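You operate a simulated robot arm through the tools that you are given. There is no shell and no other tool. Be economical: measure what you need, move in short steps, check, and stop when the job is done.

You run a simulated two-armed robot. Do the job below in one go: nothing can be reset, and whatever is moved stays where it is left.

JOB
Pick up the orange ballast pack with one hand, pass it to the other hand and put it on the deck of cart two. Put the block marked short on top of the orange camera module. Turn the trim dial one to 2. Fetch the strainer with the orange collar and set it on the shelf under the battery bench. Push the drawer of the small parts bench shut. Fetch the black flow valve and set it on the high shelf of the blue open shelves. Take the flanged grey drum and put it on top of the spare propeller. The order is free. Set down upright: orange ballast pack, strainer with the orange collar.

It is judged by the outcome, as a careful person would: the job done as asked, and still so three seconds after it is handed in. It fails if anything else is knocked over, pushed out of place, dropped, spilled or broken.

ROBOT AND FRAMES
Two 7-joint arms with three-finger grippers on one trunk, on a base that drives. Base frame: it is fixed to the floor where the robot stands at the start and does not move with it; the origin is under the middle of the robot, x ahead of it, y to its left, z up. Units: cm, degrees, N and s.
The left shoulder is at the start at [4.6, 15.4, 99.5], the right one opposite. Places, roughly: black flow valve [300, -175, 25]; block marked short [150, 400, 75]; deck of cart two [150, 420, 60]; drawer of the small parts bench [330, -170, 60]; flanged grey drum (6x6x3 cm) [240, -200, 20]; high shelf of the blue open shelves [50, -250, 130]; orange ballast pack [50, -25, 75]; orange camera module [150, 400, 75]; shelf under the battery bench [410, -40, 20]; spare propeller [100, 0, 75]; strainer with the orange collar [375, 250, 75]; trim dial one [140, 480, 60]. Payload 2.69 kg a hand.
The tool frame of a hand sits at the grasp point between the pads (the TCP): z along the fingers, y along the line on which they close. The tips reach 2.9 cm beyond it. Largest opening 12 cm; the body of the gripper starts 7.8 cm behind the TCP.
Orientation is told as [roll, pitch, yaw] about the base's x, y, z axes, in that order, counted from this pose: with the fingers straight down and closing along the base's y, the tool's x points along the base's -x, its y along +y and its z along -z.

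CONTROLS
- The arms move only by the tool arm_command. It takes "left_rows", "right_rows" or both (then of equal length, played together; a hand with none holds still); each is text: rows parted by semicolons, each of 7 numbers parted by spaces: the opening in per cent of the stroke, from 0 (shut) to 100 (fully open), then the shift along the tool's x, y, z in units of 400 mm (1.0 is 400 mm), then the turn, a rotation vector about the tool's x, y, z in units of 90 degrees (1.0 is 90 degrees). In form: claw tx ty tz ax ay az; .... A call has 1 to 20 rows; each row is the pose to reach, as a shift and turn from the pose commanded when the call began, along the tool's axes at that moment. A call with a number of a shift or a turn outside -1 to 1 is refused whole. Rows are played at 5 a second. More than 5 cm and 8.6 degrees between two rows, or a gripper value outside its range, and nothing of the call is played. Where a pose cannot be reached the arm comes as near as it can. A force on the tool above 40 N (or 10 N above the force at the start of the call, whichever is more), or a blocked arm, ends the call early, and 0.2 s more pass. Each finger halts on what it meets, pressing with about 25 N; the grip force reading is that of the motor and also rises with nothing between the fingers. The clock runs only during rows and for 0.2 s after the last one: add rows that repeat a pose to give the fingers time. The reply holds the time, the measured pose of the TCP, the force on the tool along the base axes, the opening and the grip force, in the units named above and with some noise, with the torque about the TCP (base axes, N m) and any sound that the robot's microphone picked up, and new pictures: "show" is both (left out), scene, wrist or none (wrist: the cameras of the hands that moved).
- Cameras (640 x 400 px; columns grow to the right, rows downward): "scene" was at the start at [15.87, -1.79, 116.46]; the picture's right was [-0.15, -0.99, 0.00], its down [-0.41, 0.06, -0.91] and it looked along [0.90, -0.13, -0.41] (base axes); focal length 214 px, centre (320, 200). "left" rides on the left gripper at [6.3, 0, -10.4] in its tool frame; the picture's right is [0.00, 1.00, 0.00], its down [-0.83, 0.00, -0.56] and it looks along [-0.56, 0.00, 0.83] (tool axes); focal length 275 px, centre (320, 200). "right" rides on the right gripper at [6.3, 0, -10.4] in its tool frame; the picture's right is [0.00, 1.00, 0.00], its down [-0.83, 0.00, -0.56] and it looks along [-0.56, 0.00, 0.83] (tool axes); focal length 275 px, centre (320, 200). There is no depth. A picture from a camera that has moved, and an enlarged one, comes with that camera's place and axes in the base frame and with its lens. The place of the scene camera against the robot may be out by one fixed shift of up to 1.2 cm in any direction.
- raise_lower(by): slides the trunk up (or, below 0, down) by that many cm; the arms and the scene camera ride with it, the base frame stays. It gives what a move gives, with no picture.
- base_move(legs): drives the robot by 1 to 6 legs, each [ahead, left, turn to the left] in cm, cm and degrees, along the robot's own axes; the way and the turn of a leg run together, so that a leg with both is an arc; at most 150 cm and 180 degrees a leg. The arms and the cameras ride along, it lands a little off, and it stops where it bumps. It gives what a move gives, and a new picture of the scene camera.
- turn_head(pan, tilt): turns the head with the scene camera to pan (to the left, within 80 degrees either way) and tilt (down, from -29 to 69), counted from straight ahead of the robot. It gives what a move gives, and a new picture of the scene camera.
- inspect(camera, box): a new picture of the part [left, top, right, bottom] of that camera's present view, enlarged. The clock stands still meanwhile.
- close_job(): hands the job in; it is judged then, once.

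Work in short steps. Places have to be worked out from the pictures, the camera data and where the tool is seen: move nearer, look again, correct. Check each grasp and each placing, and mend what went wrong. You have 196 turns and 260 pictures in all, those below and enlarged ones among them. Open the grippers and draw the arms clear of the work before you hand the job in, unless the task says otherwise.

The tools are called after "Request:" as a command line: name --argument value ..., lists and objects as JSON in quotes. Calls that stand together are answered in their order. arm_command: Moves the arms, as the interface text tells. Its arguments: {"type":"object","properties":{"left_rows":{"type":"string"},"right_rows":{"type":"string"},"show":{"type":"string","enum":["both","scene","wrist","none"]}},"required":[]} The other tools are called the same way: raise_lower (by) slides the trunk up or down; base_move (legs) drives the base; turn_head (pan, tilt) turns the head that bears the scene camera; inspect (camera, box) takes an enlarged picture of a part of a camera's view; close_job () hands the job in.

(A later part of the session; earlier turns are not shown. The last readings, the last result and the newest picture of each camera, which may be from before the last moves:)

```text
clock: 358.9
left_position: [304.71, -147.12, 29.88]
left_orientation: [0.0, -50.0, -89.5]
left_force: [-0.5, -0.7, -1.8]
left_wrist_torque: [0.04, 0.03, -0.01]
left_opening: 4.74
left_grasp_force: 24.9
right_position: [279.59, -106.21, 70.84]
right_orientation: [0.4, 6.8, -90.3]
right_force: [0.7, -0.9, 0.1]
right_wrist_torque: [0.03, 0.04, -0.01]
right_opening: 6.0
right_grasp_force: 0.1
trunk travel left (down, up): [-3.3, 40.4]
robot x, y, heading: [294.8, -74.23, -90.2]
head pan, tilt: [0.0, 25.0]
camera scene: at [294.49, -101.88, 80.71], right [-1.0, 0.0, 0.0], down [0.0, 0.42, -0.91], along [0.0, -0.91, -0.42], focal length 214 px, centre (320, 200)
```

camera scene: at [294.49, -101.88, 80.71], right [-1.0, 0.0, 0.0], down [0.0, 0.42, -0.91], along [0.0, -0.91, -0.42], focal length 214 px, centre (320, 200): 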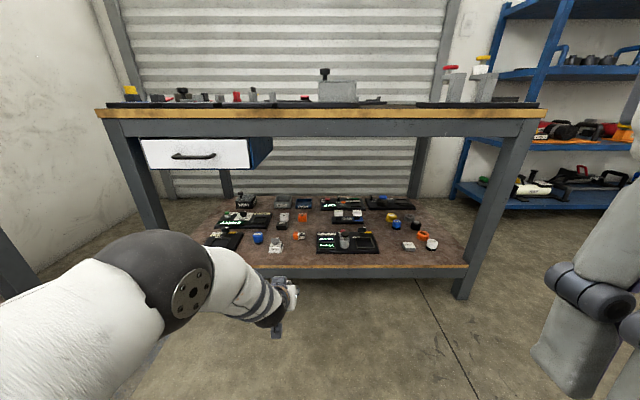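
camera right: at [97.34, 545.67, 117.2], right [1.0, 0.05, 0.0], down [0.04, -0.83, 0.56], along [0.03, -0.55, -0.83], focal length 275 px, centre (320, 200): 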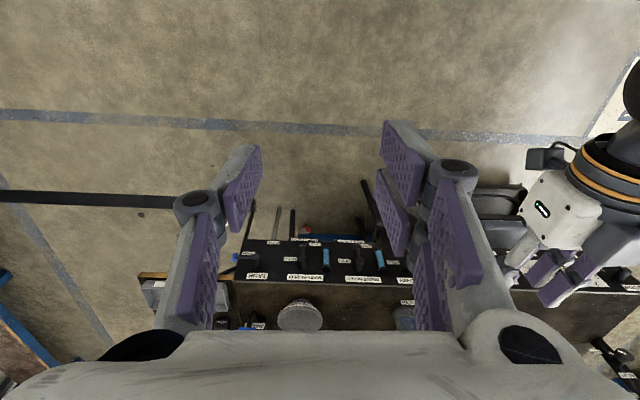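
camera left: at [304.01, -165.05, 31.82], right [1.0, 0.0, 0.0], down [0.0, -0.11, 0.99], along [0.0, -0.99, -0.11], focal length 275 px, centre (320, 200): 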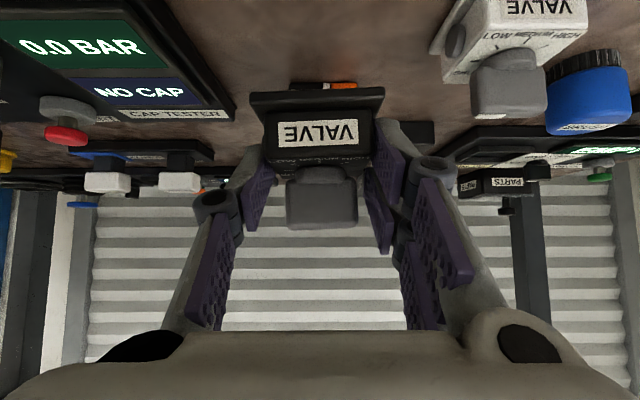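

Valve held well. Raise the trunk and tuck the left hand in closer and higher for travel.

Request:
raise_lower --by 33

Request:
arm_command --left_rows "0 -0.02 0 -0.1 0 0 0;0 -0.04 0 -0.2 0 0 0;0 -0.06 0 -0.3 0 0 0;0 -0.08 0 -0.4 0 0 0;0 -0.1 0 -0.5 0 0 0;0 -0.12 0 -0.6 0 0 0;0 -0.14 0 -0.7 0 0 0;0 -0.16 0 -0.8 0 0 0;0 -0.18 0 -0.9 0 0 0;0 -0.18 0 -0.9 0 0 0" --show "none"

Request:
turn_head --pan -50 --tilt 15

```text
clock: 362.1
left_position: [304.65, -150.3, 76.69]
left_orientation: [-0.4, -61.7, -89.4]
left_force: [-0.2, 0.0, -1.9]
left_wrist_torque: [0.02, 0.0, 0.0]
left_opening: 4.76
left_grasp_force: 25.0
right_position: [279.41, -106.22, 103.74]
right_orientation: [0.5, 6.7, -90.3]
right_force: [-0.6, -0.4, -0.2]
right_wrist_torque: [-0.01, 0.01, 0.01]
right_opening: 5.98
right_grasp_force: 0.0
trunk travel left (down, up): [-36.3, 7.4]
robot x, y, heading: [294.63, -74.21, -90.2]
head pan, tilt: [0.0, 25.0]
```

```text
clock: 364.4
left_position: [304.78, -122.12, 100.25]
left_orientation: [-0.3, -61.7, -89.2]
left_force: [-1.1, 0.4, -1.4]
left_wrist_torque: [0.05, 0.0, 0.0]
left_opening: 4.75
left_grasp_force: 24.8
right_position: [279.53, -106.24, 103.84]
right_orientation: [0.5, 6.7, -90.3]
right_force: [-0.7, 0.1, 0.3]
right_wrist_torque: [0.0, 0.0, -0.01]
right_opening: 6.0
right_grasp_force: 0.1
trunk travel left (down, up): [-36.3, 7.4]
robot x, y, heading: [294.8, -74.15, -90.2]
head pan, tilt: [0.0, 25.0]
```

```text
clock: 365.5
left_position: [304.98, -122.23, 100.3]
left_orientation: [-0.4, -61.8, -89.4]
left_force: [-0.7, 0.8, -1.5]
left_wrist_torque: [0.04, 0.01, -0.01]
left_opening: 4.75
left_grasp_force: 24.9
right_position: [279.51, -106.19, 103.84]
right_orientation: [0.3, 6.8, -90.3]
right_force: [0.5, 0.2, 0.6]
right_wrist_torque: [-0.02, 0.01, 0.02]
right_opening: 5.98
right_grasp_force: 0.0
trunk travel left (down, up): [-36.3, 7.4]
robot x, y, heading: [294.77, -74.3, -90.4]
head pan, tilt: [-50.0, 15.0]
camera scene: at [287.39, -87.84, 117.82], right [-0.64, 0.77, 0.0], down [0.2, 0.17, -0.97], along [-0.74, -0.62, -0.26], focal length 214 px, centre (320, 200)
```

scene: 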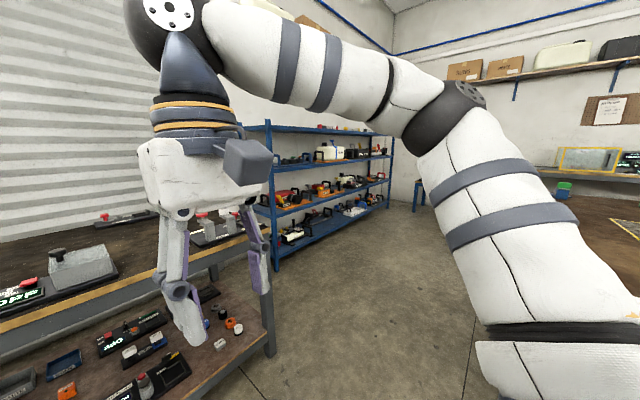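

Top level of the blue shelves (z≈130) is the high shelf. Drive: ahead 36, then right 150 between bench and table.

Request:
base_move --legs '[[36, 0, 0], [0, -150, 0]]'

Request:
turn_head --pan 0 --tilt 5

```text
clock: 379.1
left_position: [155.69, -159.51, 100.3]
left_orientation: [-0.4, -61.8, -88.0]
left_force: [-0.1, 0.0, -1.3]
left_wrist_torque: [0.03, 0.01, 0.01]
left_opening: 4.74
left_grasp_force: 25.3
right_position: [130.01, -144.17, 103.83]
right_orientation: [0.3, 6.8, -89.0]
right_force: [0.3, 0.7, 0.1]
right_wrist_torque: [0.03, 0.03, 0.0]
right_opening: 5.99
right_grasp_force: 0.1
trunk travel left (down, up): [-36.3, 7.4]
robot x, y, heading: [144.81, -111.92, -88.8]
head pan, tilt: [-50.0, 15.0]
camera scene: at [137.49, -125.61, 117.83], right [-0.66, 0.75, 0.0], down [0.2, 0.17, -0.97], along [-0.73, -0.63, -0.26], focal length 214 px, centre (320, 200)
```

scene: 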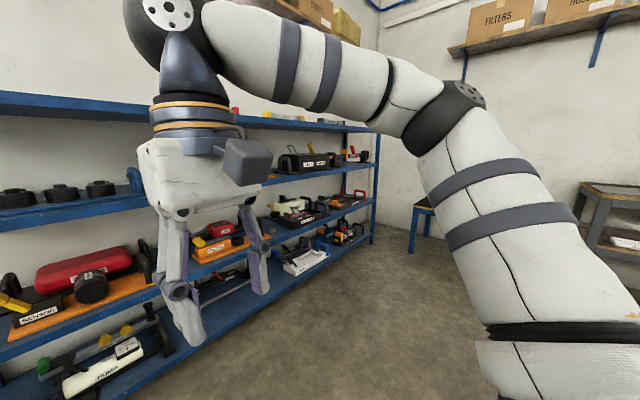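

```text
clock: 380.3
left_position: [155.72, -159.67, 100.3]
left_orientation: [-0.4, -61.7, -88.0]
left_force: [-1.1, 0.4, -1.8]
left_wrist_torque: [0.05, 0.03, -0.02]
left_opening: 4.71
left_grasp_force: 24.8
right_position: [130.0, -144.14, 103.83]
right_orientation: [0.4, 6.8, -89.0]
right_force: [0.5, 0.3, 0.9]
right_wrist_torque: [-0.02, -0.04, 0.0]
right_opening: 5.98
right_grasp_force: 0.1
trunk travel left (down, up): [-36.3, 7.4]
robot x, y, heading: [144.42, -112.07, -88.9]
head pan, tilt: [0.0, 5.0]
camera scene: at [144.7, -128.66, 119.45], right [-1.0, -0.02, 0.0], down [0.0, 0.09, -1.0], along [0.02, -1.0, -0.09], focal length 214 px, centre (320, 200)
```

scene: 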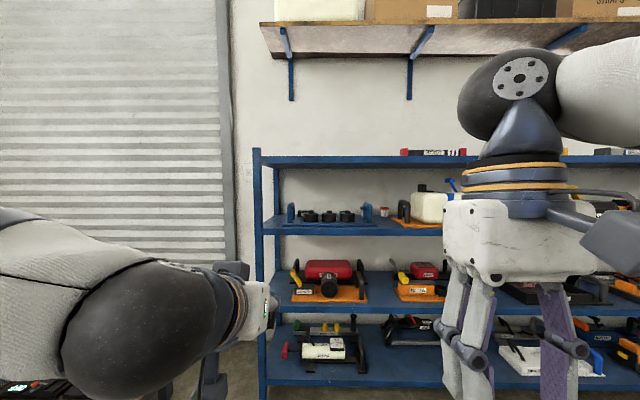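

High shelf top ≈z 127, front edge y≈−225, free around x≈140. Raise the trunk fully and lift the hand to z≈134 with pitch −50°.

Request:
raise_lower --by 7.2

Request:
arm_command --left_rows "0 -0.085 0.015 -0.046 0 0.02 0;0 -0.17 0.03 -0.09 0 0.04 0;0 -0.255 0.045 -0.137 0 0.06 0;0 -0.34 0.06 -0.183 0 0.08 0;0 -0.425 0.07 -0.23 0 0.1 0;0 -0.51 0.085 -0.275 0 0.12 0;0 -0.594 0.1 -0.32 0 0.13 0;0 -0.594 0.1 -0.32 0 0.13 0" --show "both"

```text
clock: 381.4
left_position: [155.85, -159.57, 107.39]
left_orientation: [-0.3, -61.7, -88.1]
left_force: [0.6, -1.0, -1.6]
left_wrist_torque: [0.02, -0.01, -0.01]
left_opening: 4.74
left_grasp_force: 24.5
right_position: [129.99, -144.27, 111.05]
right_orientation: [0.5, 6.9, -88.9]
right_force: [-0.2, -1.0, -0.9]
right_wrist_torque: [0.02, -0.01, 0.0]
right_opening: 6.0
right_grasp_force: 0.0
trunk travel left (down, up): [-43.5, 0.2]
robot x, y, heading: [145.06, -111.9, -88.6]
head pan, tilt: [0.0, 5.0]
```

```text
clock: 383.2
left_position: [159.67, -159.5, 134.4]
left_orientation: [-0.3, -50.0, -88.2]
left_force: [0.3, -0.7, -1.6]
left_wrist_torque: [0.0, -0.03, 0.01]
left_opening: 4.72
left_grasp_force: 24.6
right_position: [130.01, -144.22, 111.01]
right_orientation: [0.4, 6.8, -89.0]
right_force: [-0.6, 0.5, -0.2]
right_wrist_torque: [0.0, -0.01, 0.0]
right_opening: 5.98
right_grasp_force: 0.0
trunk travel left (down, up): [-43.5, 0.2]
robot x, y, heading: [144.81, -111.92, -89.0]
head pan, tilt: [0.0, 5.0]
camera scene: at [144.62, -122.12, 127.72], right [-1.0, -0.02, 0.0], down [0.0, 0.09, -1.0], along [0.02, -1.0, -0.09], focal length 214 px, centre (320, 200)
camera left: at [159.39, -147.52, 136.36], right [1.0, 0.03, 0.0], down [0.0, -0.11, 0.99], along [0.02, -0.99, -0.11], focal length 275 px, centre (320, 200)
```

scene: 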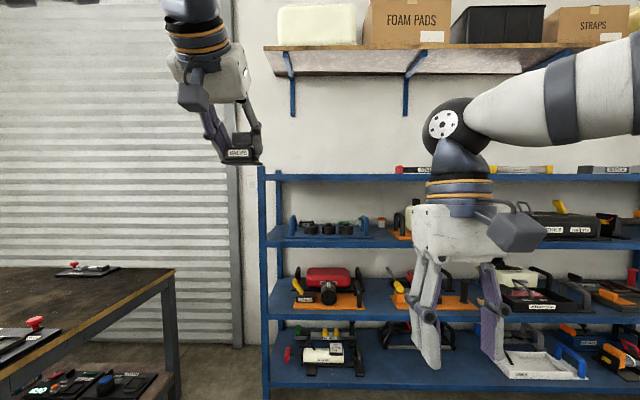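
left: 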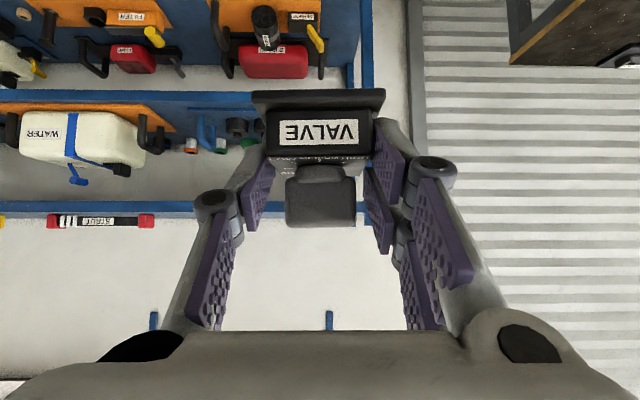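

High shelf: front edge y≈−236, top z≈130.8. Lift the hand 3.5 cm more, pull the right hand back, then drive ahead 70 and right 20.

Request:
arm_command --left_rows "0 -0.03 0 -0.02 0 0 0;0 -0.067 0 -0.056 0 0 0;0 -0.067 0 -0.056 0 0 0" --right_rows "50 0.08 -0.05 0 0 0 0;50 0.16 -0.1 0 0 0 0;50 0.25 -0.12 0 0 0 0" --show "none"

Request:
base_move --legs '[[0, -20, -1], [68, 0, 0]]'

Request:
arm_command --left_rows "0 0 0 0 0 0 0" --show "wrist"

```text
clock: 384.0
left_position: [159.74, -159.63, 137.96]
left_orientation: [-0.3, -50.2, -88.1]
left_force: [-0.1, 0.2, -1.7]
left_wrist_torque: [0.0, -0.02, 0.01]
left_opening: 4.72
left_grasp_force: 25.1
right_position: [125.03, -134.25, 112.29]
right_orientation: [0.5, 6.6, -89.0]
right_force: [-0.5, 0.3, 0.1]
right_wrist_torque: [-0.04, -0.01, -0.03]
right_opening: 6.01
right_grasp_force: 0.0
trunk travel left (down, up): [-43.5, 0.2]
robot x, y, heading: [144.72, -111.9, -89.0]
head pan, tilt: [0.0, 5.0]
```

```text
clock: 389.5
left_position: [139.35, -227.34, 137.85]
left_orientation: [-0.3, -50.1, -88.7]
left_force: [0.2, 0.0, -1.1]
left_wrist_torque: [-0.02, -0.01, -0.01]
left_opening: 4.75
left_grasp_force: 25.2
right_position: [105.03, -201.85, 112.32]
right_orientation: [0.5, 6.8, -89.6]
right_force: [0.6, 0.4, 0.1]
right_wrist_torque: [0.03, 0.01, 0.0]
right_opening: 6.01
right_grasp_force: 0.0
trunk travel left (down, up): [-43.5, 0.2]
robot x, y, heading: [124.68, -179.49, -89.5]
head pan, tilt: [0.0, 5.0]
camera scene: at [124.59, -189.82, 127.72], right [-1.0, -0.01, 0.0], down [0.0, 0.09, -1.0], along [0.01, -1.0, -0.09], focal length 214 px, centre (320, 200)
```

scene: 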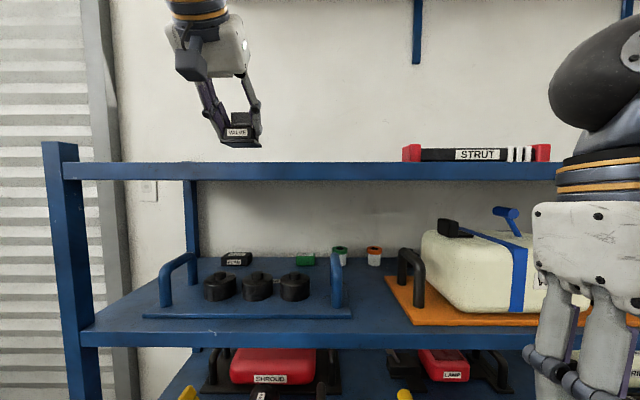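

```text
clock: 389.9
left_position: [139.16, -227.28, 137.93]
left_orientation: [-0.3, -50.1, -88.7]
left_force: [-0.7, -0.5, -1.4]
left_wrist_torque: [0.03, 0.04, -0.02]
left_opening: 4.75
left_grasp_force: 25.4
right_position: [104.94, -201.84, 112.31]
right_orientation: [0.4, 6.7, -89.6]
right_force: [0.3, -0.8, -0.2]
right_wrist_torque: [0.0, -0.04, -0.04]
right_opening: 6.01
right_grasp_force: 0.2
trunk travel left (down, up): [-43.5, 0.2]
robot x, y, heading: [124.69, -179.76, -89.5]
head pan, tilt: [0.0, 5.0]
camera left: at [139.11, -215.28, 139.77], right [1.0, 0.02, 0.0], down [0.0, -0.11, 0.99], along [0.02, -0.99, -0.11], focal length 275 px, centre (320, 200)
```

left: 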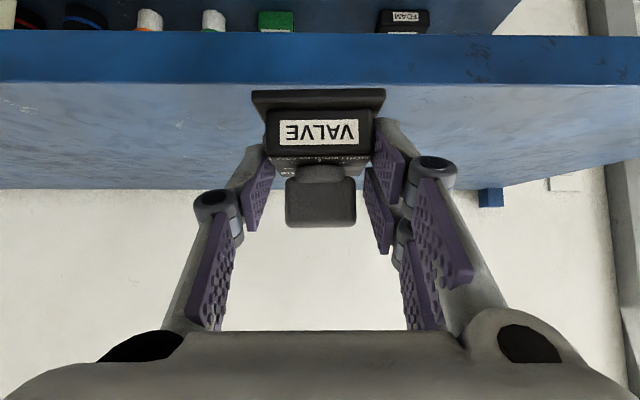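

Shelf edge ≈ −231.5. Drive 14 ahead so the valve is ~11 cm inside, then lower.

Request:
base_move --legs '[[14, 0, 0]]'

Request:
arm_command --left_rows "0 0.02 0 0.016 0 0 0;0 0.04 0 0.033 0 0 0;0 0.055 0 0.046 0 0 0;0 0.055 0 0.046 0 0 0" --show "wrist"

```text
clock: 391.2
left_position: [139.25, -241.4, 137.93]
left_orientation: [-0.3, -50.1, -88.9]
left_force: [0.1, -0.4, -1.4]
left_wrist_torque: [0.02, 0.0, -0.01]
left_opening: 4.76
left_grasp_force: 24.8
right_position: [105.05, -215.79, 112.31]
right_orientation: [0.4, 6.8, -89.9]
right_force: [-0.7, 0.2, -0.1]
right_wrist_torque: [0.0, 0.02, -0.03]
right_opening: 6.01
right_grasp_force: 0.0
trunk travel left (down, up): [-43.5, 0.2]
robot x, y, heading: [125.14, -193.77, -89.7]
head pan, tilt: [0.0, 5.0]
camera scene: at [124.64, -203.84, 127.73], right [-1.0, 0.0, 0.0], down [0.0, 0.09, -1.0], along [0.0, -1.0, -0.09], focal length 214 px, centre (320, 200)
```

scene: 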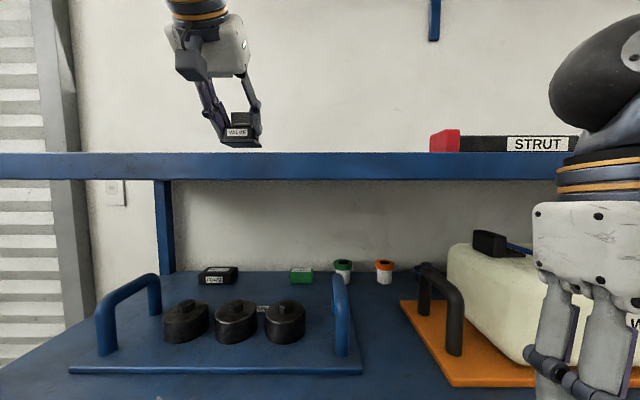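

```text
clock: 392.2
left_position: [139.2, -241.3, 135.22]
left_orientation: [-0.4, -50.2, -88.9]
left_force: [-0.2, -1.7, 4.6]
left_wrist_torque: [0.02, -0.17, -0.03]
left_opening: 4.72
left_grasp_force: 24.9
right_position: [105.0, -215.74, 112.49]
right_orientation: [0.5, 6.7, -89.8]
right_force: [0.4, 1.4, 0.6]
right_wrist_torque: [0.01, -0.01, 0.01]
right_opening: 5.98
right_grasp_force: 0.0
trunk travel left (down, up): [-43.5, 0.2]
robot x, y, heading: [125.06, -193.55, -89.5]
head pan, tilt: [0.0, 5.0]
camera left: at [139.03, -229.32, 136.99], right [1.0, 0.01, 0.0], down [0.0, -0.1, 0.99], along [0.01, -0.99, -0.1], focal length 275 px, centre (320, 200)
```

left: 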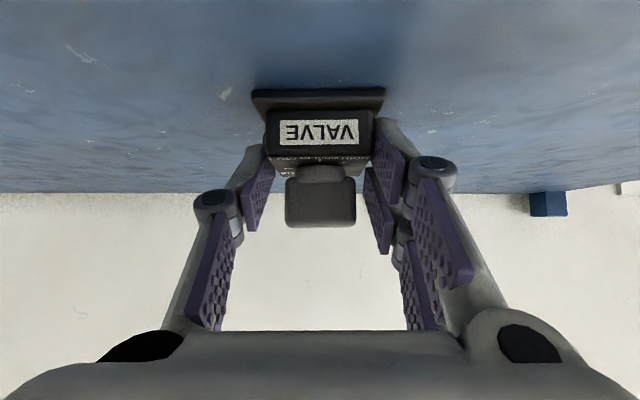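

Contact made. Lower 0.2, open, and withdraw back-and-up.

Request:
arm_command --left_rows "0 0.003 0 0.003 0 0 0;45 0.003 0 0.003 0 0 0;55 0.003 0 0.003 0 0 0;60 0.003 0 0.003 0 0 0;60 0 0 -0.03 0 0 0;60 0 0 -0.12 0 0 0;60 0 0 -0.2 0 0 0" --show "wrist"

```text
clock: 393.8
left_position: [139.08, -235.09, 140.38]
left_orientation: [-0.1, -50.1, -89.0]
left_force: [0.7, 0.4, 0.3]
left_wrist_torque: [0.04, -0.03, -0.01]
left_opening: 7.21
left_grasp_force: 0.0
right_position: [104.88, -215.63, 112.24]
right_orientation: [0.4, 6.8, -89.7]
right_force: [-0.1, 0.2, 0.2]
right_wrist_torque: [-0.04, -0.02, -0.03]
right_opening: 6.01
right_grasp_force: 0.0
trunk travel left (down, up): [-43.5, 0.2]
robot x, y, heading: [124.57, -193.59, -89.5]
head pan, tilt: [0.0, 5.0]
camera left: at [138.88, -223.08, 142.23], right [1.0, 0.01, 0.0], down [0.0, -0.11, 0.99], along [0.01, -0.99, -0.11], focal length 275 px, centre (320, 200)
```

left: 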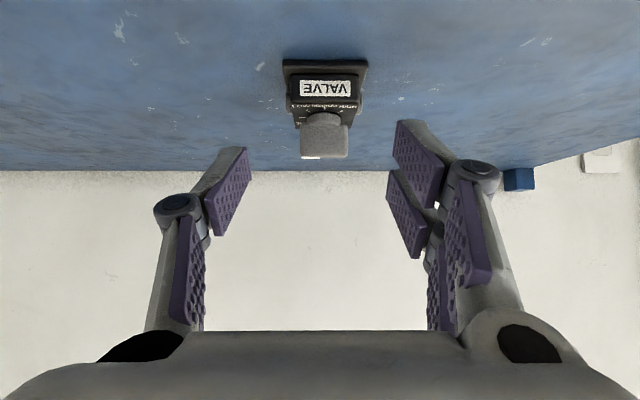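

Valve rests on the high shelf. Back out; then tuck the left hand down, and pitch the right hand to −50° for the drum.

Request:
base_move --legs '[[-62, 0, 0]]'

Request:
arm_command --left_rows "60 0.07 0 0.038 0 0 0;60 0.14 0 0.076 0 0 0;60 0.21 0 0.115 0 0 0;60 0.28 0 0.153 0 0 0;60 0.35 0 0.19 0 0 0;60 0.42 0 0.23 0 0 0;60 0.49 0 0.268 0 0 0;60 0.56 0 0.306 0 0 0" --right_rows "57 -0.072 0.025 0.03 0 -0.079 0;57 -0.144 0.05 0.06 0 -0.158 0;57 -0.216 0.075 0.09 0 -0.237 0;57 -0.288 0.1 0.12 0 -0.316 0;57 -0.36 0.125 0.16 0 -0.395 0;57 -0.43 0.15 0.19 0 -0.474 0;57 -0.5 0.175 0.22 0 -0.553 0;57 -0.575 0.2 0.25 0 -0.63 0" --show "none"

```text
clock: 397.3
left_position: [138.74, -173.76, 140.33]
left_orientation: [-0.3, -50.2, -89.5]
left_force: [0.8, 0.8, -0.6]
left_wrist_torque: [-0.01, 0.01, 0.04]
left_opening: 7.2
left_grasp_force: 0.0
right_position: [104.68, -154.04, 112.27]
right_orientation: [0.5, 6.7, -90.4]
right_force: [-0.5, 0.4, -0.6]
right_wrist_torque: [-0.02, 0.02, 0.02]
right_opening: 5.99
right_grasp_force: 0.0
trunk travel left (down, up): [-43.5, 0.2]
robot x, y, heading: [125.19, -131.94, -90.3]
head pan, tilt: [0.0, 5.0]
camera scene: at [124.56, -142.23, 127.72], right [-1.0, 0.01, 0.0], down [0.0, 0.09, -1.0], along [-0.01, -1.0, -0.09], focal length 214 px, centre (320, 200)
```

scene: 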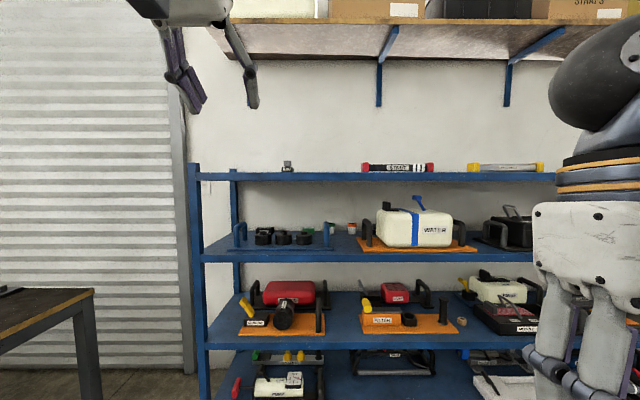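

```text
clock: 399.1
left_position: [138.37, -168.83, 115.13]
left_orientation: [-0.4, -49.9, -89.4]
left_force: [-0.3, 0.1, 0.1]
left_wrist_torque: [0.01, -0.02, -0.01]
left_opening: 7.19
left_grasp_force: 0.1
right_position: [112.62, -175.95, 99.61]
right_orientation: [0.7, -49.8, -90.8]
right_force: [-0.9, -0.3, -0.6]
right_wrist_torque: [0.01, -0.03, 0.01]
right_opening: 6.83
right_grasp_force: 0.0
trunk travel left (down, up): [-43.5, 0.2]
robot x, y, heading: [124.77, -132.39, -90.1]
head pan, tilt: [0.0, 5.0]
```

Drive to a standoff at the bench's right end, heading −25°, and lower the trunk.

Request:
base_move --legs '[[0, 0, 65], [30, -9, 0]]'

Request:
raise_lower --by -40

Request:
turn_head --pan -5 --tilt 30

```text
clock: 404.1
left_position: [187.67, -154.43, 115.22]
left_orientation: [-0.2, -50.2, -22.8]
left_force: [-0.1, 0.2, -0.8]
left_wrist_torque: [0.03, -0.02, -0.03]
left_opening: 7.19
left_grasp_force: 0.1
right_position: [184.08, -180.78, 99.75]
right_orientation: [0.7, -49.9, -24.3]
right_force: [0.6, 0.3, -0.3]
right_wrist_torque: [0.04, 0.02, 0.01]
right_opening: 6.84
right_grasp_force: 0.0
trunk travel left (down, up): [-43.5, 0.2]
robot x, y, heading: [148.41, -152.45, -23.8]
head pan, tilt: [0.0, 5.0]
camera scene: at [157.31, -156.8, 127.72], right [-0.4, -0.92, 0.0], down [-0.08, 0.04, -1.0], along [0.91, -0.4, -0.09], focal length 214 px, centre (320, 200)
```

scene: 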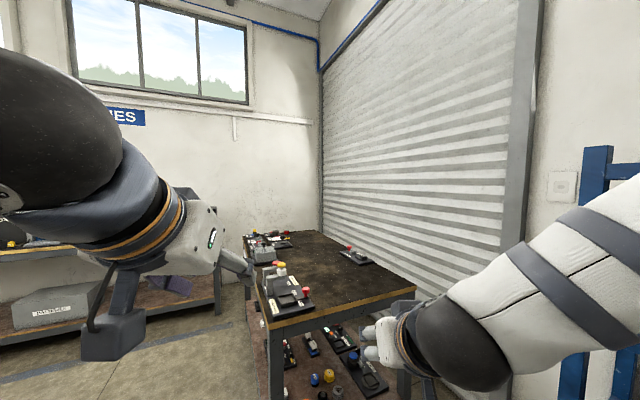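

```text
clock: 407.9
left_position: [190.48, -155.71, 72.56]
left_orientation: [0.0, -45.4, -23.0]
left_force: [0.0, -0.3, -0.1]
left_wrist_torque: [0.02, 0.0, 0.01]
left_opening: 7.2
left_grasp_force: 0.1
right_position: [186.56, -182.13, 52.2]
right_orientation: [0.4, -39.4, -24.1]
right_force: [0.4, -0.2, -0.4]
right_wrist_torque: [-0.01, 0.0, 0.04]
right_opening: 6.87
right_grasp_force: 0.1
trunk travel left (down, up): [-3.5, 40.2]
robot x, y, heading: [148.66, -152.64, -23.6]
head pan, tilt: [0.0, 5.0]
```

```text
clock: 408.8
left_position: [190.3, -155.65, 72.58]
left_orientation: [-0.2, -45.4, -22.9]
left_force: [0.6, -0.4, -0.5]
left_wrist_torque: [0.0, 0.02, -0.01]
left_opening: 7.22
left_grasp_force: 0.0
right_position: [186.67, -182.13, 52.35]
right_orientation: [0.5, -39.4, -24.0]
right_force: [-0.6, -0.5, -0.2]
right_wrist_torque: [-0.02, -0.02, 0.01]
right_opening: 6.83
right_grasp_force: 0.0
trunk travel left (down, up): [-3.5, 40.2]
robot x, y, heading: [148.83, -152.44, -23.7]
head pan, tilt: [-5.0, 30.0]
camera scene: at [172.67, -164.35, 80.1], right [-0.48, -0.88, 0.0], down [-0.44, 0.24, -0.87], along [0.76, -0.41, -0.5], focal length 214 px, centre (320, 200)
```

scene: 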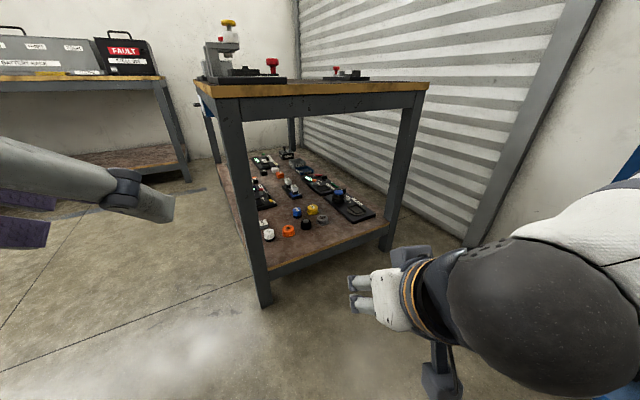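

Request:
inspect --camera "scene" --box '[230, 150, 400, 290]'

```text
2.86 times, centred on (315, 220) of scene
camera zoom: at [172.67, -164.35, 80.1], right [-0.48, -0.88, 0.0], down [-0.44, 0.24, -0.87], along [0.76, -0.41, -0.5], focal length 613 px, centre (334, 143)
```

zoom: 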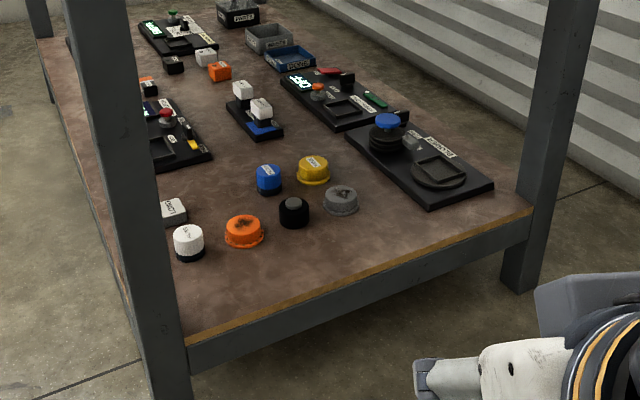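

Drum centre ≈[243.9,−204], black cap 8 cm to its front side, clear to the right end. Extend the right hand to z≈33, pitch −50°, then drive in 26 cm.

Request:
arm_command --right_rows "57 -0.018 0 0.093 0 -0.015 0;57 -0.036 0 0.186 0 -0.03 0;57 -0.055 0 0.28 0 -0.045 0;57 -0.073 0 0.372 0 -0.06 0;57 -0.09 0 0.465 0 -0.075 0;57 -0.11 0 0.558 0 -0.09 0;57 -0.128 0 0.65 0 -0.105 0;57 -0.146 0 0.744 0 -0.118 0;57 -0.146 0 0.744 0 -0.118 0" --show "none"

Request:
base_move --legs '[[24, 3, 0]]'

Request:
arm_command --right_rows "57 0 0 0 0 0 0" --show "wrist"

```text
clock: 410.8
left_position: [190.55, -155.8, 72.65]
left_orientation: [-0.2, -45.4, -22.9]
left_force: [-0.5, 0.4, 0.0]
left_wrist_torque: [0.0, -0.01, -0.03]
left_opening: 7.22
left_grasp_force: 0.0
right_position: [208.35, -191.16, 33.13]
right_orientation: [0.6, -50.0, -24.5]
right_force: [-0.3, -0.2, 1.3]
right_wrist_torque: [0.0, -0.01, 0.02]
right_opening: 6.84
right_grasp_force: 0.0
trunk travel left (down, up): [-3.5, 40.2]
robot x, y, heading: [148.5, -152.81, -23.7]
head pan, tilt: [-5.0, 30.0]
```

```text
clock: 412.6
left_position: [213.18, -162.59, 72.51]
left_orientation: [-0.2, -45.4, -23.0]
left_force: [0.0, -0.3, 0.5]
left_wrist_torque: [0.01, -0.02, -0.03]
left_opening: 7.18
left_grasp_force: 0.1
right_position: [231.02, -198.09, 33.16]
right_orientation: [0.5, -50.0, -24.4]
right_force: [0.1, 0.7, 0.3]
right_wrist_torque: [0.0, 0.03, 0.01]
right_opening: 6.83
right_grasp_force: 0.0
trunk travel left (down, up): [-3.5, 40.2]
robot x, y, heading: [171.56, -159.13, -23.7]
head pan, tilt: [-5.0, 30.0]
camera scene: at [195.47, -171.12, 80.09], right [-0.48, -0.88, 0.0], down [-0.44, 0.24, -0.87], along [0.76, -0.42, -0.5], focal length 214 px, centre (320, 200)
```

scene: 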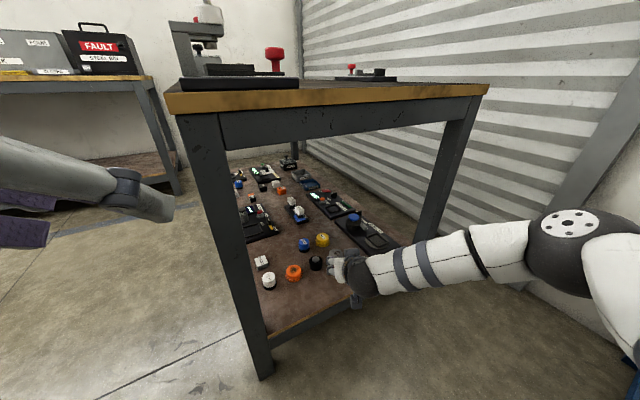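

```text
clock: 413.0
left_position: [213.27, -162.58, 72.52]
left_orientation: [-0.2, -45.4, -22.9]
left_force: [0.7, -0.1, 0.2]
left_wrist_torque: [-0.04, 0.02, -0.02]
left_opening: 7.19
left_grasp_force: 0.0
right_position: [230.9, -198.07, 33.11]
right_orientation: [0.6, -50.1, -24.4]
right_force: [-0.2, -0.1, 0.0]
right_wrist_torque: [0.0, 0.04, 0.0]
right_opening: 6.86
right_grasp_force: 0.1
trunk travel left (down, up): [-3.5, 40.2]
robot x, y, heading: [171.22, -158.99, -23.7]
head pan, tilt: [-5.0, 30.0]
camera right: at [219.95, -193.2, 34.98], right [0.4, 0.92, 0.0], down [0.1, -0.05, 0.99], along [0.91, -0.4, -0.11], focal length 275 px, centre (320, 200)
```

right: 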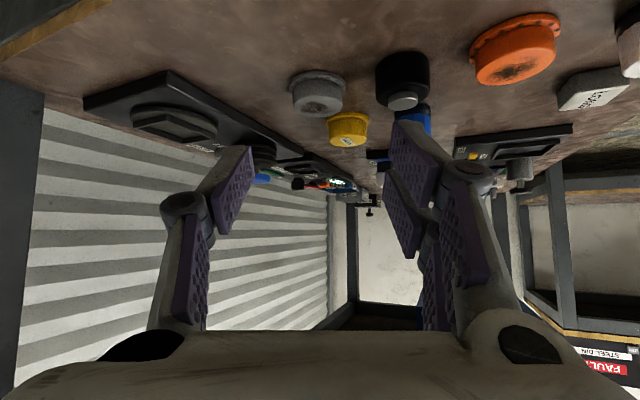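

Drum lies 14.2 cm ahead of the TCP, laterally −0.3. Drive 13.5 ahead, then check.

Request:
base_move --legs '[[13.5, -0.2, 0]]'

Request:
arm_command --right_rows "57 0.04 0 0.034 0 0 0;57 0.08 0 0.067 0 0 0;57 0.08 0 0.067 0 0 0" --show "wrist"

```text
clock: 414.3
left_position: [225.45, -168.15, 72.55]
left_orientation: [-0.2, -45.4, -22.9]
left_force: [-0.4, -0.5, -0.1]
left_wrist_torque: [0.01, -0.01, 0.01]
left_opening: 7.19
left_grasp_force: 0.0
right_position: [243.05, -203.72, 33.08]
right_orientation: [0.6, -50.0, -24.4]
right_force: [-0.4, -0.4, -1.0]
right_wrist_torque: [0.0, 0.03, -0.05]
right_opening: 6.83
right_grasp_force: 0.1
trunk travel left (down, up): [-3.5, 40.2]
robot x, y, heading: [183.41, -164.83, -23.6]
head pan, tilt: [-5.0, 30.0]
camera scene: at [207.58, -176.71, 80.09], right [-0.48, -0.88, 0.0], down [-0.44, 0.24, -0.87], along [0.76, -0.42, -0.5], focal length 214 px, centre (320, 200)
```

scene: 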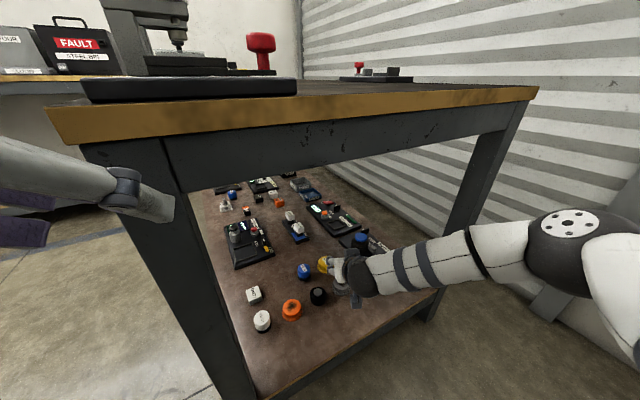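

```text
clock: 415.1
left_position: [225.34, -168.26, 72.65]
left_orientation: [-0.3, -45.4, -23.0]
left_force: [-0.9, -1.3, -0.9]
left_wrist_torque: [0.02, -0.02, 0.01]
left_opening: 7.18
left_grasp_force: 0.0
right_position: [243.09, -203.64, 28.93]
right_orientation: [0.6, -50.0, -24.3]
right_force: [0.1, 0.7, -0.1]
right_wrist_torque: [0.01, -0.01, -0.04]
right_opening: 6.83
right_grasp_force: 0.0
trunk travel left (down, up): [-3.5, 40.2]
robot x, y, heading: [183.43, -164.86, -23.7]
head pan, tilt: [-5.0, 30.0]
camera right: at [232.02, -198.81, 30.76], right [0.4, 0.91, 0.0], down [0.1, -0.05, 0.99], along [0.91, -0.4, -0.11], focal length 275 px, centre (320, 200)
```

right: 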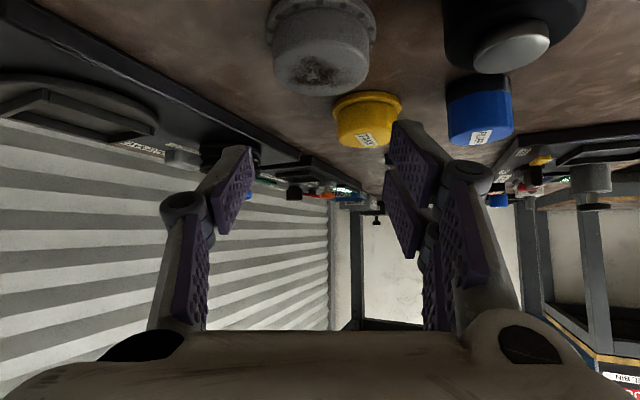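

Drum is centred between fingers. Lower 5.3 cm and close.

Request:
arm_command --right_rows "57 0.04 0 0.03 0 0 0;57 0.08 0 0.055 0 0 0;57 0.106 0 0.076 0 0 0;57 0.106 0 0.076 0 0 0;20 0.106 0 0.076 0 0 0;0 0.106 0 0.076 0 0 0;0 0.106 0 0.076 0 0 0" --show "wrist"

```text
clock: 416.7
left_position: [225.34, -168.12, 72.73]
left_orientation: [-0.1, -45.4, -23.0]
left_force: [0.4, 0.1, -0.3]
left_wrist_torque: [0.03, -0.03, -0.01]
left_opening: 7.18
left_grasp_force: 0.0
right_position: [242.68, -203.54, 23.7]
right_orientation: [0.6, -50.0, -24.4]
right_force: [1.2, -0.4, 0.1]
right_wrist_torque: [-0.05, 0.0, 0.01]
right_opening: 4.94
right_grasp_force: 24.4
trunk travel left (down, up): [-3.5, 40.2]
robot x, y, heading: [183.27, -164.77, -23.9]
head pan, tilt: [-5.0, 30.0]
camera right: at [231.69, -198.61, 25.59], right [0.4, 0.91, 0.0], down [0.1, -0.05, 0.99], along [0.91, -0.4, -0.11], focal length 275 px, centre (320, 200)
```

right: 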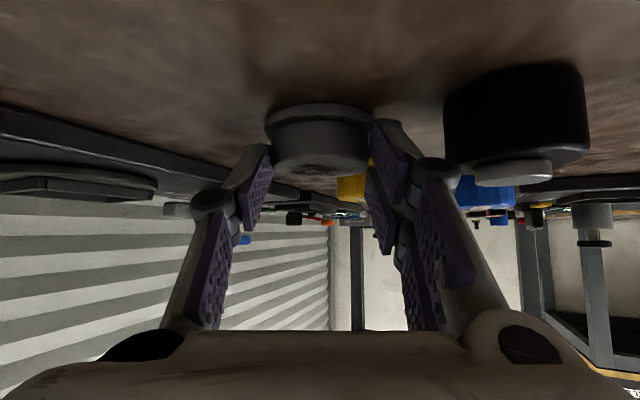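

Gripped (4.9 cm). Lift 8 cm, then back out.

Request:
arm_command --right_rows "0 -0.03 0 -0.025 0 0 0;0 -0.08 0 -0.067 0 0 0;0 -0.153 0 -0.129 0 0 0;0 -0.153 0 -0.129 0 0 0" --show "wrist"

Request:
base_move --legs '[[-40, 0, 0]]'

```text
clock: 417.7
left_position: [225.36, -168.12, 72.6]
left_orientation: [-0.2, -45.4, -22.9]
left_force: [0.5, 0.1, 0.2]
left_wrist_torque: [0.04, 0.01, -0.02]
left_opening: 7.19
left_grasp_force: 0.1
right_position: [242.69, -203.57, 31.94]
right_orientation: [0.7, -50.0, -24.5]
right_force: [-0.6, 0.4, -0.2]
right_wrist_torque: [-0.03, -0.03, 0.01]
right_opening: 4.95
right_grasp_force: 25.1
trunk travel left (down, up): [-3.5, 40.2]
robot x, y, heading: [183.63, -164.77, -24.0]
head pan, tilt: [-5.0, 30.0]
camera right: at [231.61, -198.7, 33.81], right [0.4, 0.91, 0.0], down [0.1, -0.05, 0.99], along [0.91, -0.4, -0.11], focal length 275 px, centre (320, 200)
```

right: 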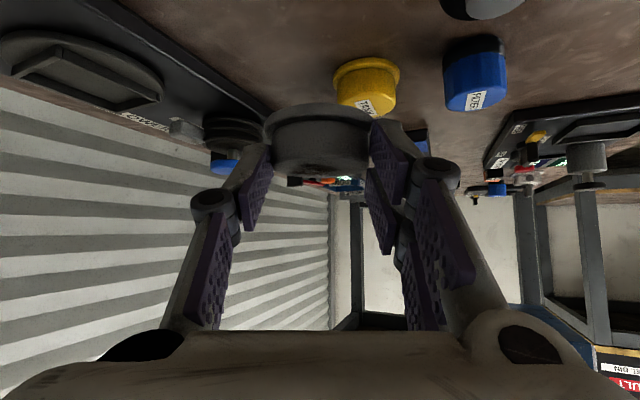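

```text
clock: 420.2
left_position: [188.85, -152.13, 72.62]
left_orientation: [-0.2, -45.3, -23.4]
left_force: [-0.2, -1.0, -0.1]
left_wrist_torque: [0.03, 0.02, 0.0]
left_opening: 7.23
left_grasp_force: 0.0
right_position: [205.84, -187.77, 31.97]
right_orientation: [0.6, -50.0, -24.9]
right_force: [-0.3, 0.0, -1.2]
right_wrist_torque: [-0.03, 0.0, 0.01]
right_opening: 4.93
right_grasp_force: 25.6
trunk travel left (down, up): [-3.5, 40.2]
robot x, y, heading: [147.11, -148.11, -24.3]
head pan, tilt: [-5.0, 30.0]
camera scene: at [170.97, -160.62, 80.09], right [-0.49, -0.87, 0.0], down [-0.44, 0.24, -0.87], along [0.76, -0.42, -0.5], focal length 214 px, centre (320, 200)
```

scene: 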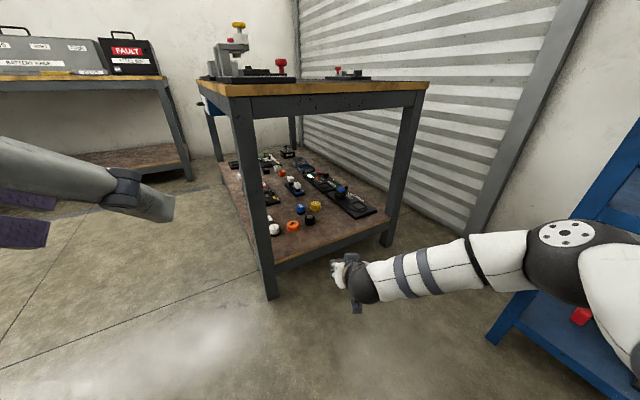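

Drum secured. Raise the trunk and tuck the right hand, then drive round the table's near end to its left side.

Request:
raise_lower --by 34

Request:
arm_command --right_rows "0 -0.02 0 -0.1 0 0 0;0 -0.04 0 -0.2 0 0 0;0 -0.06 0 -0.3 0 0 0;0 -0.08 0 -0.4 0 0 0;0 -0.1 0 -0.5 0 0 0;0 -0.12 0 -0.6 0 0 0;0 -0.14 0 -0.7 0 0 0;0 -0.16 0 -0.8 0 0 0;0 -0.17 0 -0.85 0 0 0;0 -0.17 0 -0.85 0 0 0" --show "wrist"

```text
clock: 423.5
left_position: [188.86, -152.21, 106.61]
left_orientation: [-0.2, -45.3, -23.3]
left_force: [-0.4, -0.6, -1.3]
left_wrist_torque: [0.01, 0.04, 0.01]
left_opening: 7.18
left_grasp_force: 0.0
right_position: [205.93, -187.74, 65.94]
right_orientation: [0.6, -50.1, -24.8]
right_force: [-0.9, 0.2, -0.2]
right_wrist_torque: [-0.01, 0.0, 0.03]
right_opening: 4.93
right_grasp_force: 24.9
trunk travel left (down, up): [-37.5, 6.2]
robot x, y, heading: [147.06, -148.38, -24.3]
head pan, tilt: [-5.0, 30.0]
```

```text
clock: 425.7
left_position: [188.79, -152.16, 106.56]
left_orientation: [-0.2, -45.4, -23.4]
left_force: [0.8, 0.1, 0.9]
left_wrist_torque: [-0.02, 0.01, 0.01]
left_opening: 7.18
left_grasp_force: 0.0
right_position: [186.18, -178.97, 93.06]
right_orientation: [0.5, -50.0, -24.7]
right_force: [-0.6, -0.6, 0.2]
right_wrist_torque: [0.01, -0.04, 0.06]
right_opening: 4.83
right_grasp_force: 25.3
trunk travel left (down, up): [-37.5, 6.2]
robot x, y, heading: [146.85, -148.61, -24.4]
head pan, tilt: [-5.0, 30.0]
camera right: at [175.05, -173.97, 94.95], right [0.41, 0.91, 0.0], down [0.1, -0.05, 0.99], along [0.91, -0.41, -0.11], focal length 275 px, centre (320, 200)
```

right: 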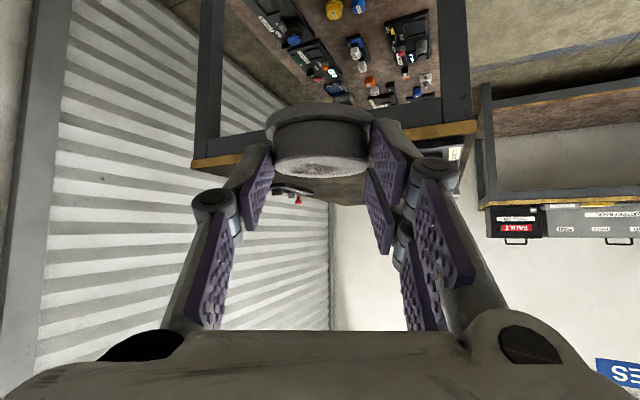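

Still held. Turn to face −y and drive round: back, right past the table's near end, back up, then left.

Request:
base_move --legs '[[0, 0, -66], [-33, 0, 0], [0, -150, 0], [0, -14, 0]]'

```text
clock: 443.4
left_position: [-3.39, -153.22, 106.62]
left_orientation: [-0.2, -45.4, -89.7]
left_force: [-0.4, 0.0, 0.0]
left_wrist_torque: [-0.03, -0.01, 0.0]
left_opening: 7.2
left_grasp_force: 0.0
right_position: [-28.99, -161.46, 93.1]
right_orientation: [0.6, -50.0, -91.2]
right_force: [-0.4, 0.9, 0.0]
right_wrist_torque: [0.0, -0.02, -0.02]
right_opening: 4.68
right_grasp_force: 25.3
trunk travel left (down, up): [-37.5, 6.2]
robot x, y, heading: [-16.51, -113.8, -90.4]
head pan, tilt: [-5.0, 30.0]
camera scene: at [-17.95, -129.24, 116.85], right [-1.0, 0.1, 0.0], down [0.05, 0.5, -0.87], along [-0.08, -0.86, -0.5], focal length 214 px, centre (320, 200)
```

scene: 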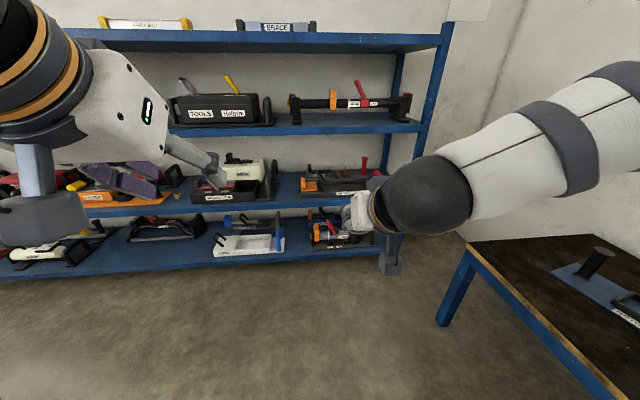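

The right grip reading crept to 4.68; check the drum.

Request:
inspect --camera "right" --box '[200, 80, 440, 260]'

```text
2.22 times, centred on (320, 170) of right
camera zoom: at [-28.9, -149.34, 94.93], right [1.0, -0.01, 0.0], down [0.0, -0.11, 0.99], along [-0.01, -0.99, -0.11], focal length 612 px, centre (320, 267)
```

zoom: 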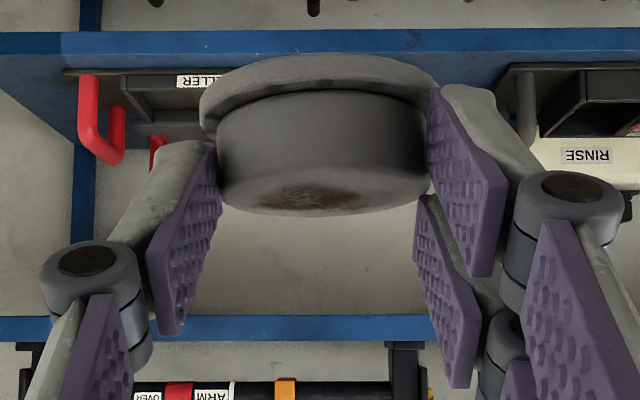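

Still seated. Continue: back 185, then left 105 along the table's left side.

Request:
base_move --legs '[[-150, 0, 0], [-40, 0, 0], [0, 105, 0]]'

Request:
turn_head --pan 0 --tilt 40

```text
clock: 460.9
left_position: [104.19, 38.43, 106.61]
left_orientation: [-0.2, -45.3, -88.4]
left_force: [-0.2, 0.7, 0.1]
left_wrist_torque: [-0.02, 0.03, 0.0]
left_opening: 7.2
left_grasp_force: 0.1
right_position: [78.81, 29.46, 93.11]
right_orientation: [0.7, -50.0, -89.8]
right_force: [1.2, 0.3, -0.1]
right_wrist_torque: [0.02, -0.04, 0.01]
right_opening: 4.63
right_grasp_force: 25.7
trunk travel left (down, up): [-37.5, 6.2]
robot x, y, heading: [89.97, 77.69, -89.2]
head pan, tilt: [-5.0, 30.0]
camera scene: at [89.1, 61.95, 116.85], right [-1.0, 0.07, 0.0], down [0.04, 0.5, -0.87], along [-0.06, -0.86, -0.5], focal length 214 px, centre (320, 200)
```

scene: 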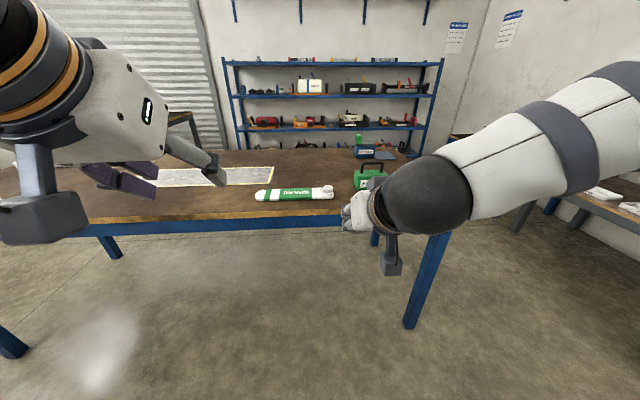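

```text
clock: 461.6
left_position: [104.17, 38.23, 106.59]
left_orientation: [-0.2, -45.4, -88.3]
left_force: [1.0, -0.5, 0.2]
left_wrist_torque: [0.0, 0.01, -0.02]
left_opening: 7.23
left_grasp_force: 0.0
right_position: [78.82, 29.46, 93.06]
right_orientation: [0.6, -50.0, -89.9]
right_force: [0.0, 0.2, -0.4]
right_wrist_torque: [0.02, 0.02, 0.0]
right_opening: 4.58
right_grasp_force: 25.0
trunk travel left (down, up): [-37.5, 6.2]
robot x, y, heading: [89.45, 77.9, -88.9]
head pan, tilt: [0.0, 40.0]
camera scene: at [89.87, 62.47, 115.32], right [-1.0, -0.01, 0.0], down [-0.01, 0.64, -0.77], along [0.01, -0.77, -0.64], focal length 214 px, centre (320, 200)
```

scene: 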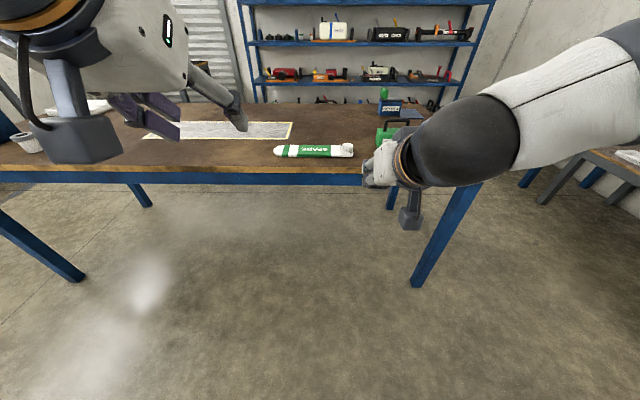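

Propeller centre ≈[93.5,−7]. Drive ahead 30, left 14.5, and view from the right wrist.

Request:
base_move --legs '[[28, 14.5, 0]]'

Request:
arm_command --right_rows "0 0 0 0 0 0 0" --show "wrist"

```text
clock: 463.8
left_position: [118.94, 9.74, 106.6]
left_orientation: [-0.2, -45.4, -88.5]
left_force: [0.9, 0.1, 0.2]
left_wrist_torque: [-0.02, 0.01, 0.0]
left_opening: 7.21
left_grasp_force: 0.0
right_position: [93.42, 1.04, 92.94]
right_orientation: [0.6, -49.9, -90.0]
right_force: [-0.1, -1.0, -1.5]
right_wrist_torque: [0.01, 0.0, 0.02]
right_opening: 4.59
right_grasp_force: 24.3
trunk travel left (down, up): [-37.5, 6.2]
robot x, y, heading: [104.97, 49.75, -89.1]
head pan, tilt: [0.0, 40.0]
camera scene: at [104.71, 33.89, 115.31], right [-1.0, -0.01, 0.0], down [-0.01, 0.64, -0.77], along [0.01, -0.77, -0.64], focal length 214 px, centre (320, 200)
```

scene: 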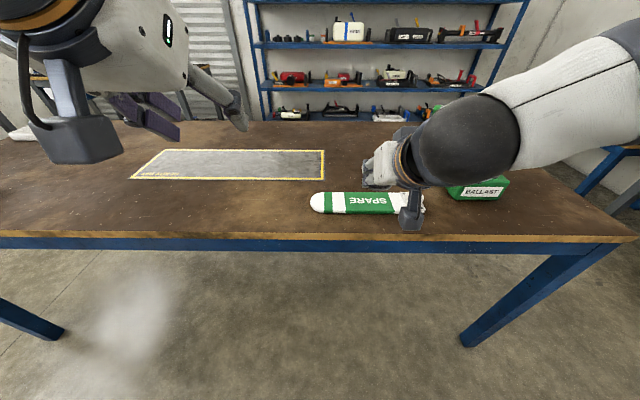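

```text
clock: 464.2
left_position: [119.02, 9.83, 106.66]
left_orientation: [-0.2, -45.4, -88.4]
left_force: [0.4, 0.7, 0.6]
left_wrist_torque: [0.0, -0.02, -0.01]
left_opening: 7.22
left_grasp_force: 0.1
right_position: [93.52, 1.07, 93.11]
right_orientation: [0.6, -50.1, -89.9]
right_force: [-0.1, 0.5, -0.9]
right_wrist_torque: [0.03, -0.01, -0.03]
right_opening: 4.6
right_grasp_force: 25.4
trunk travel left (down, up): [-37.5, 6.2]
robot x, y, heading: [104.66, 49.15, -89.4]
head pan, tilt: [0.0, 40.0]
camera right: at [93.38, 13.09, 94.93], right [1.0, 0.01, 0.0], down [0.0, -0.11, 0.99], along [0.01, -0.99, -0.11], focal length 275 px, centre (320, 200)
```

right: 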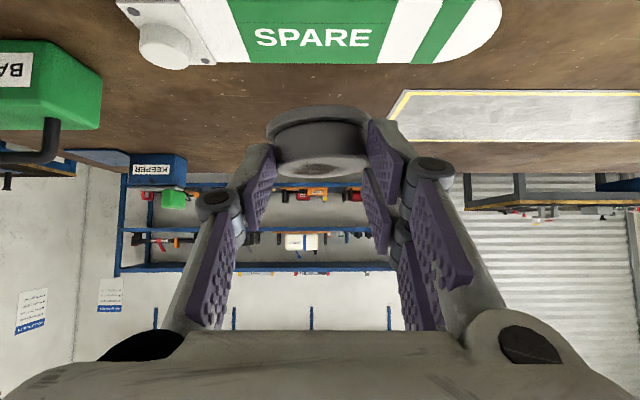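

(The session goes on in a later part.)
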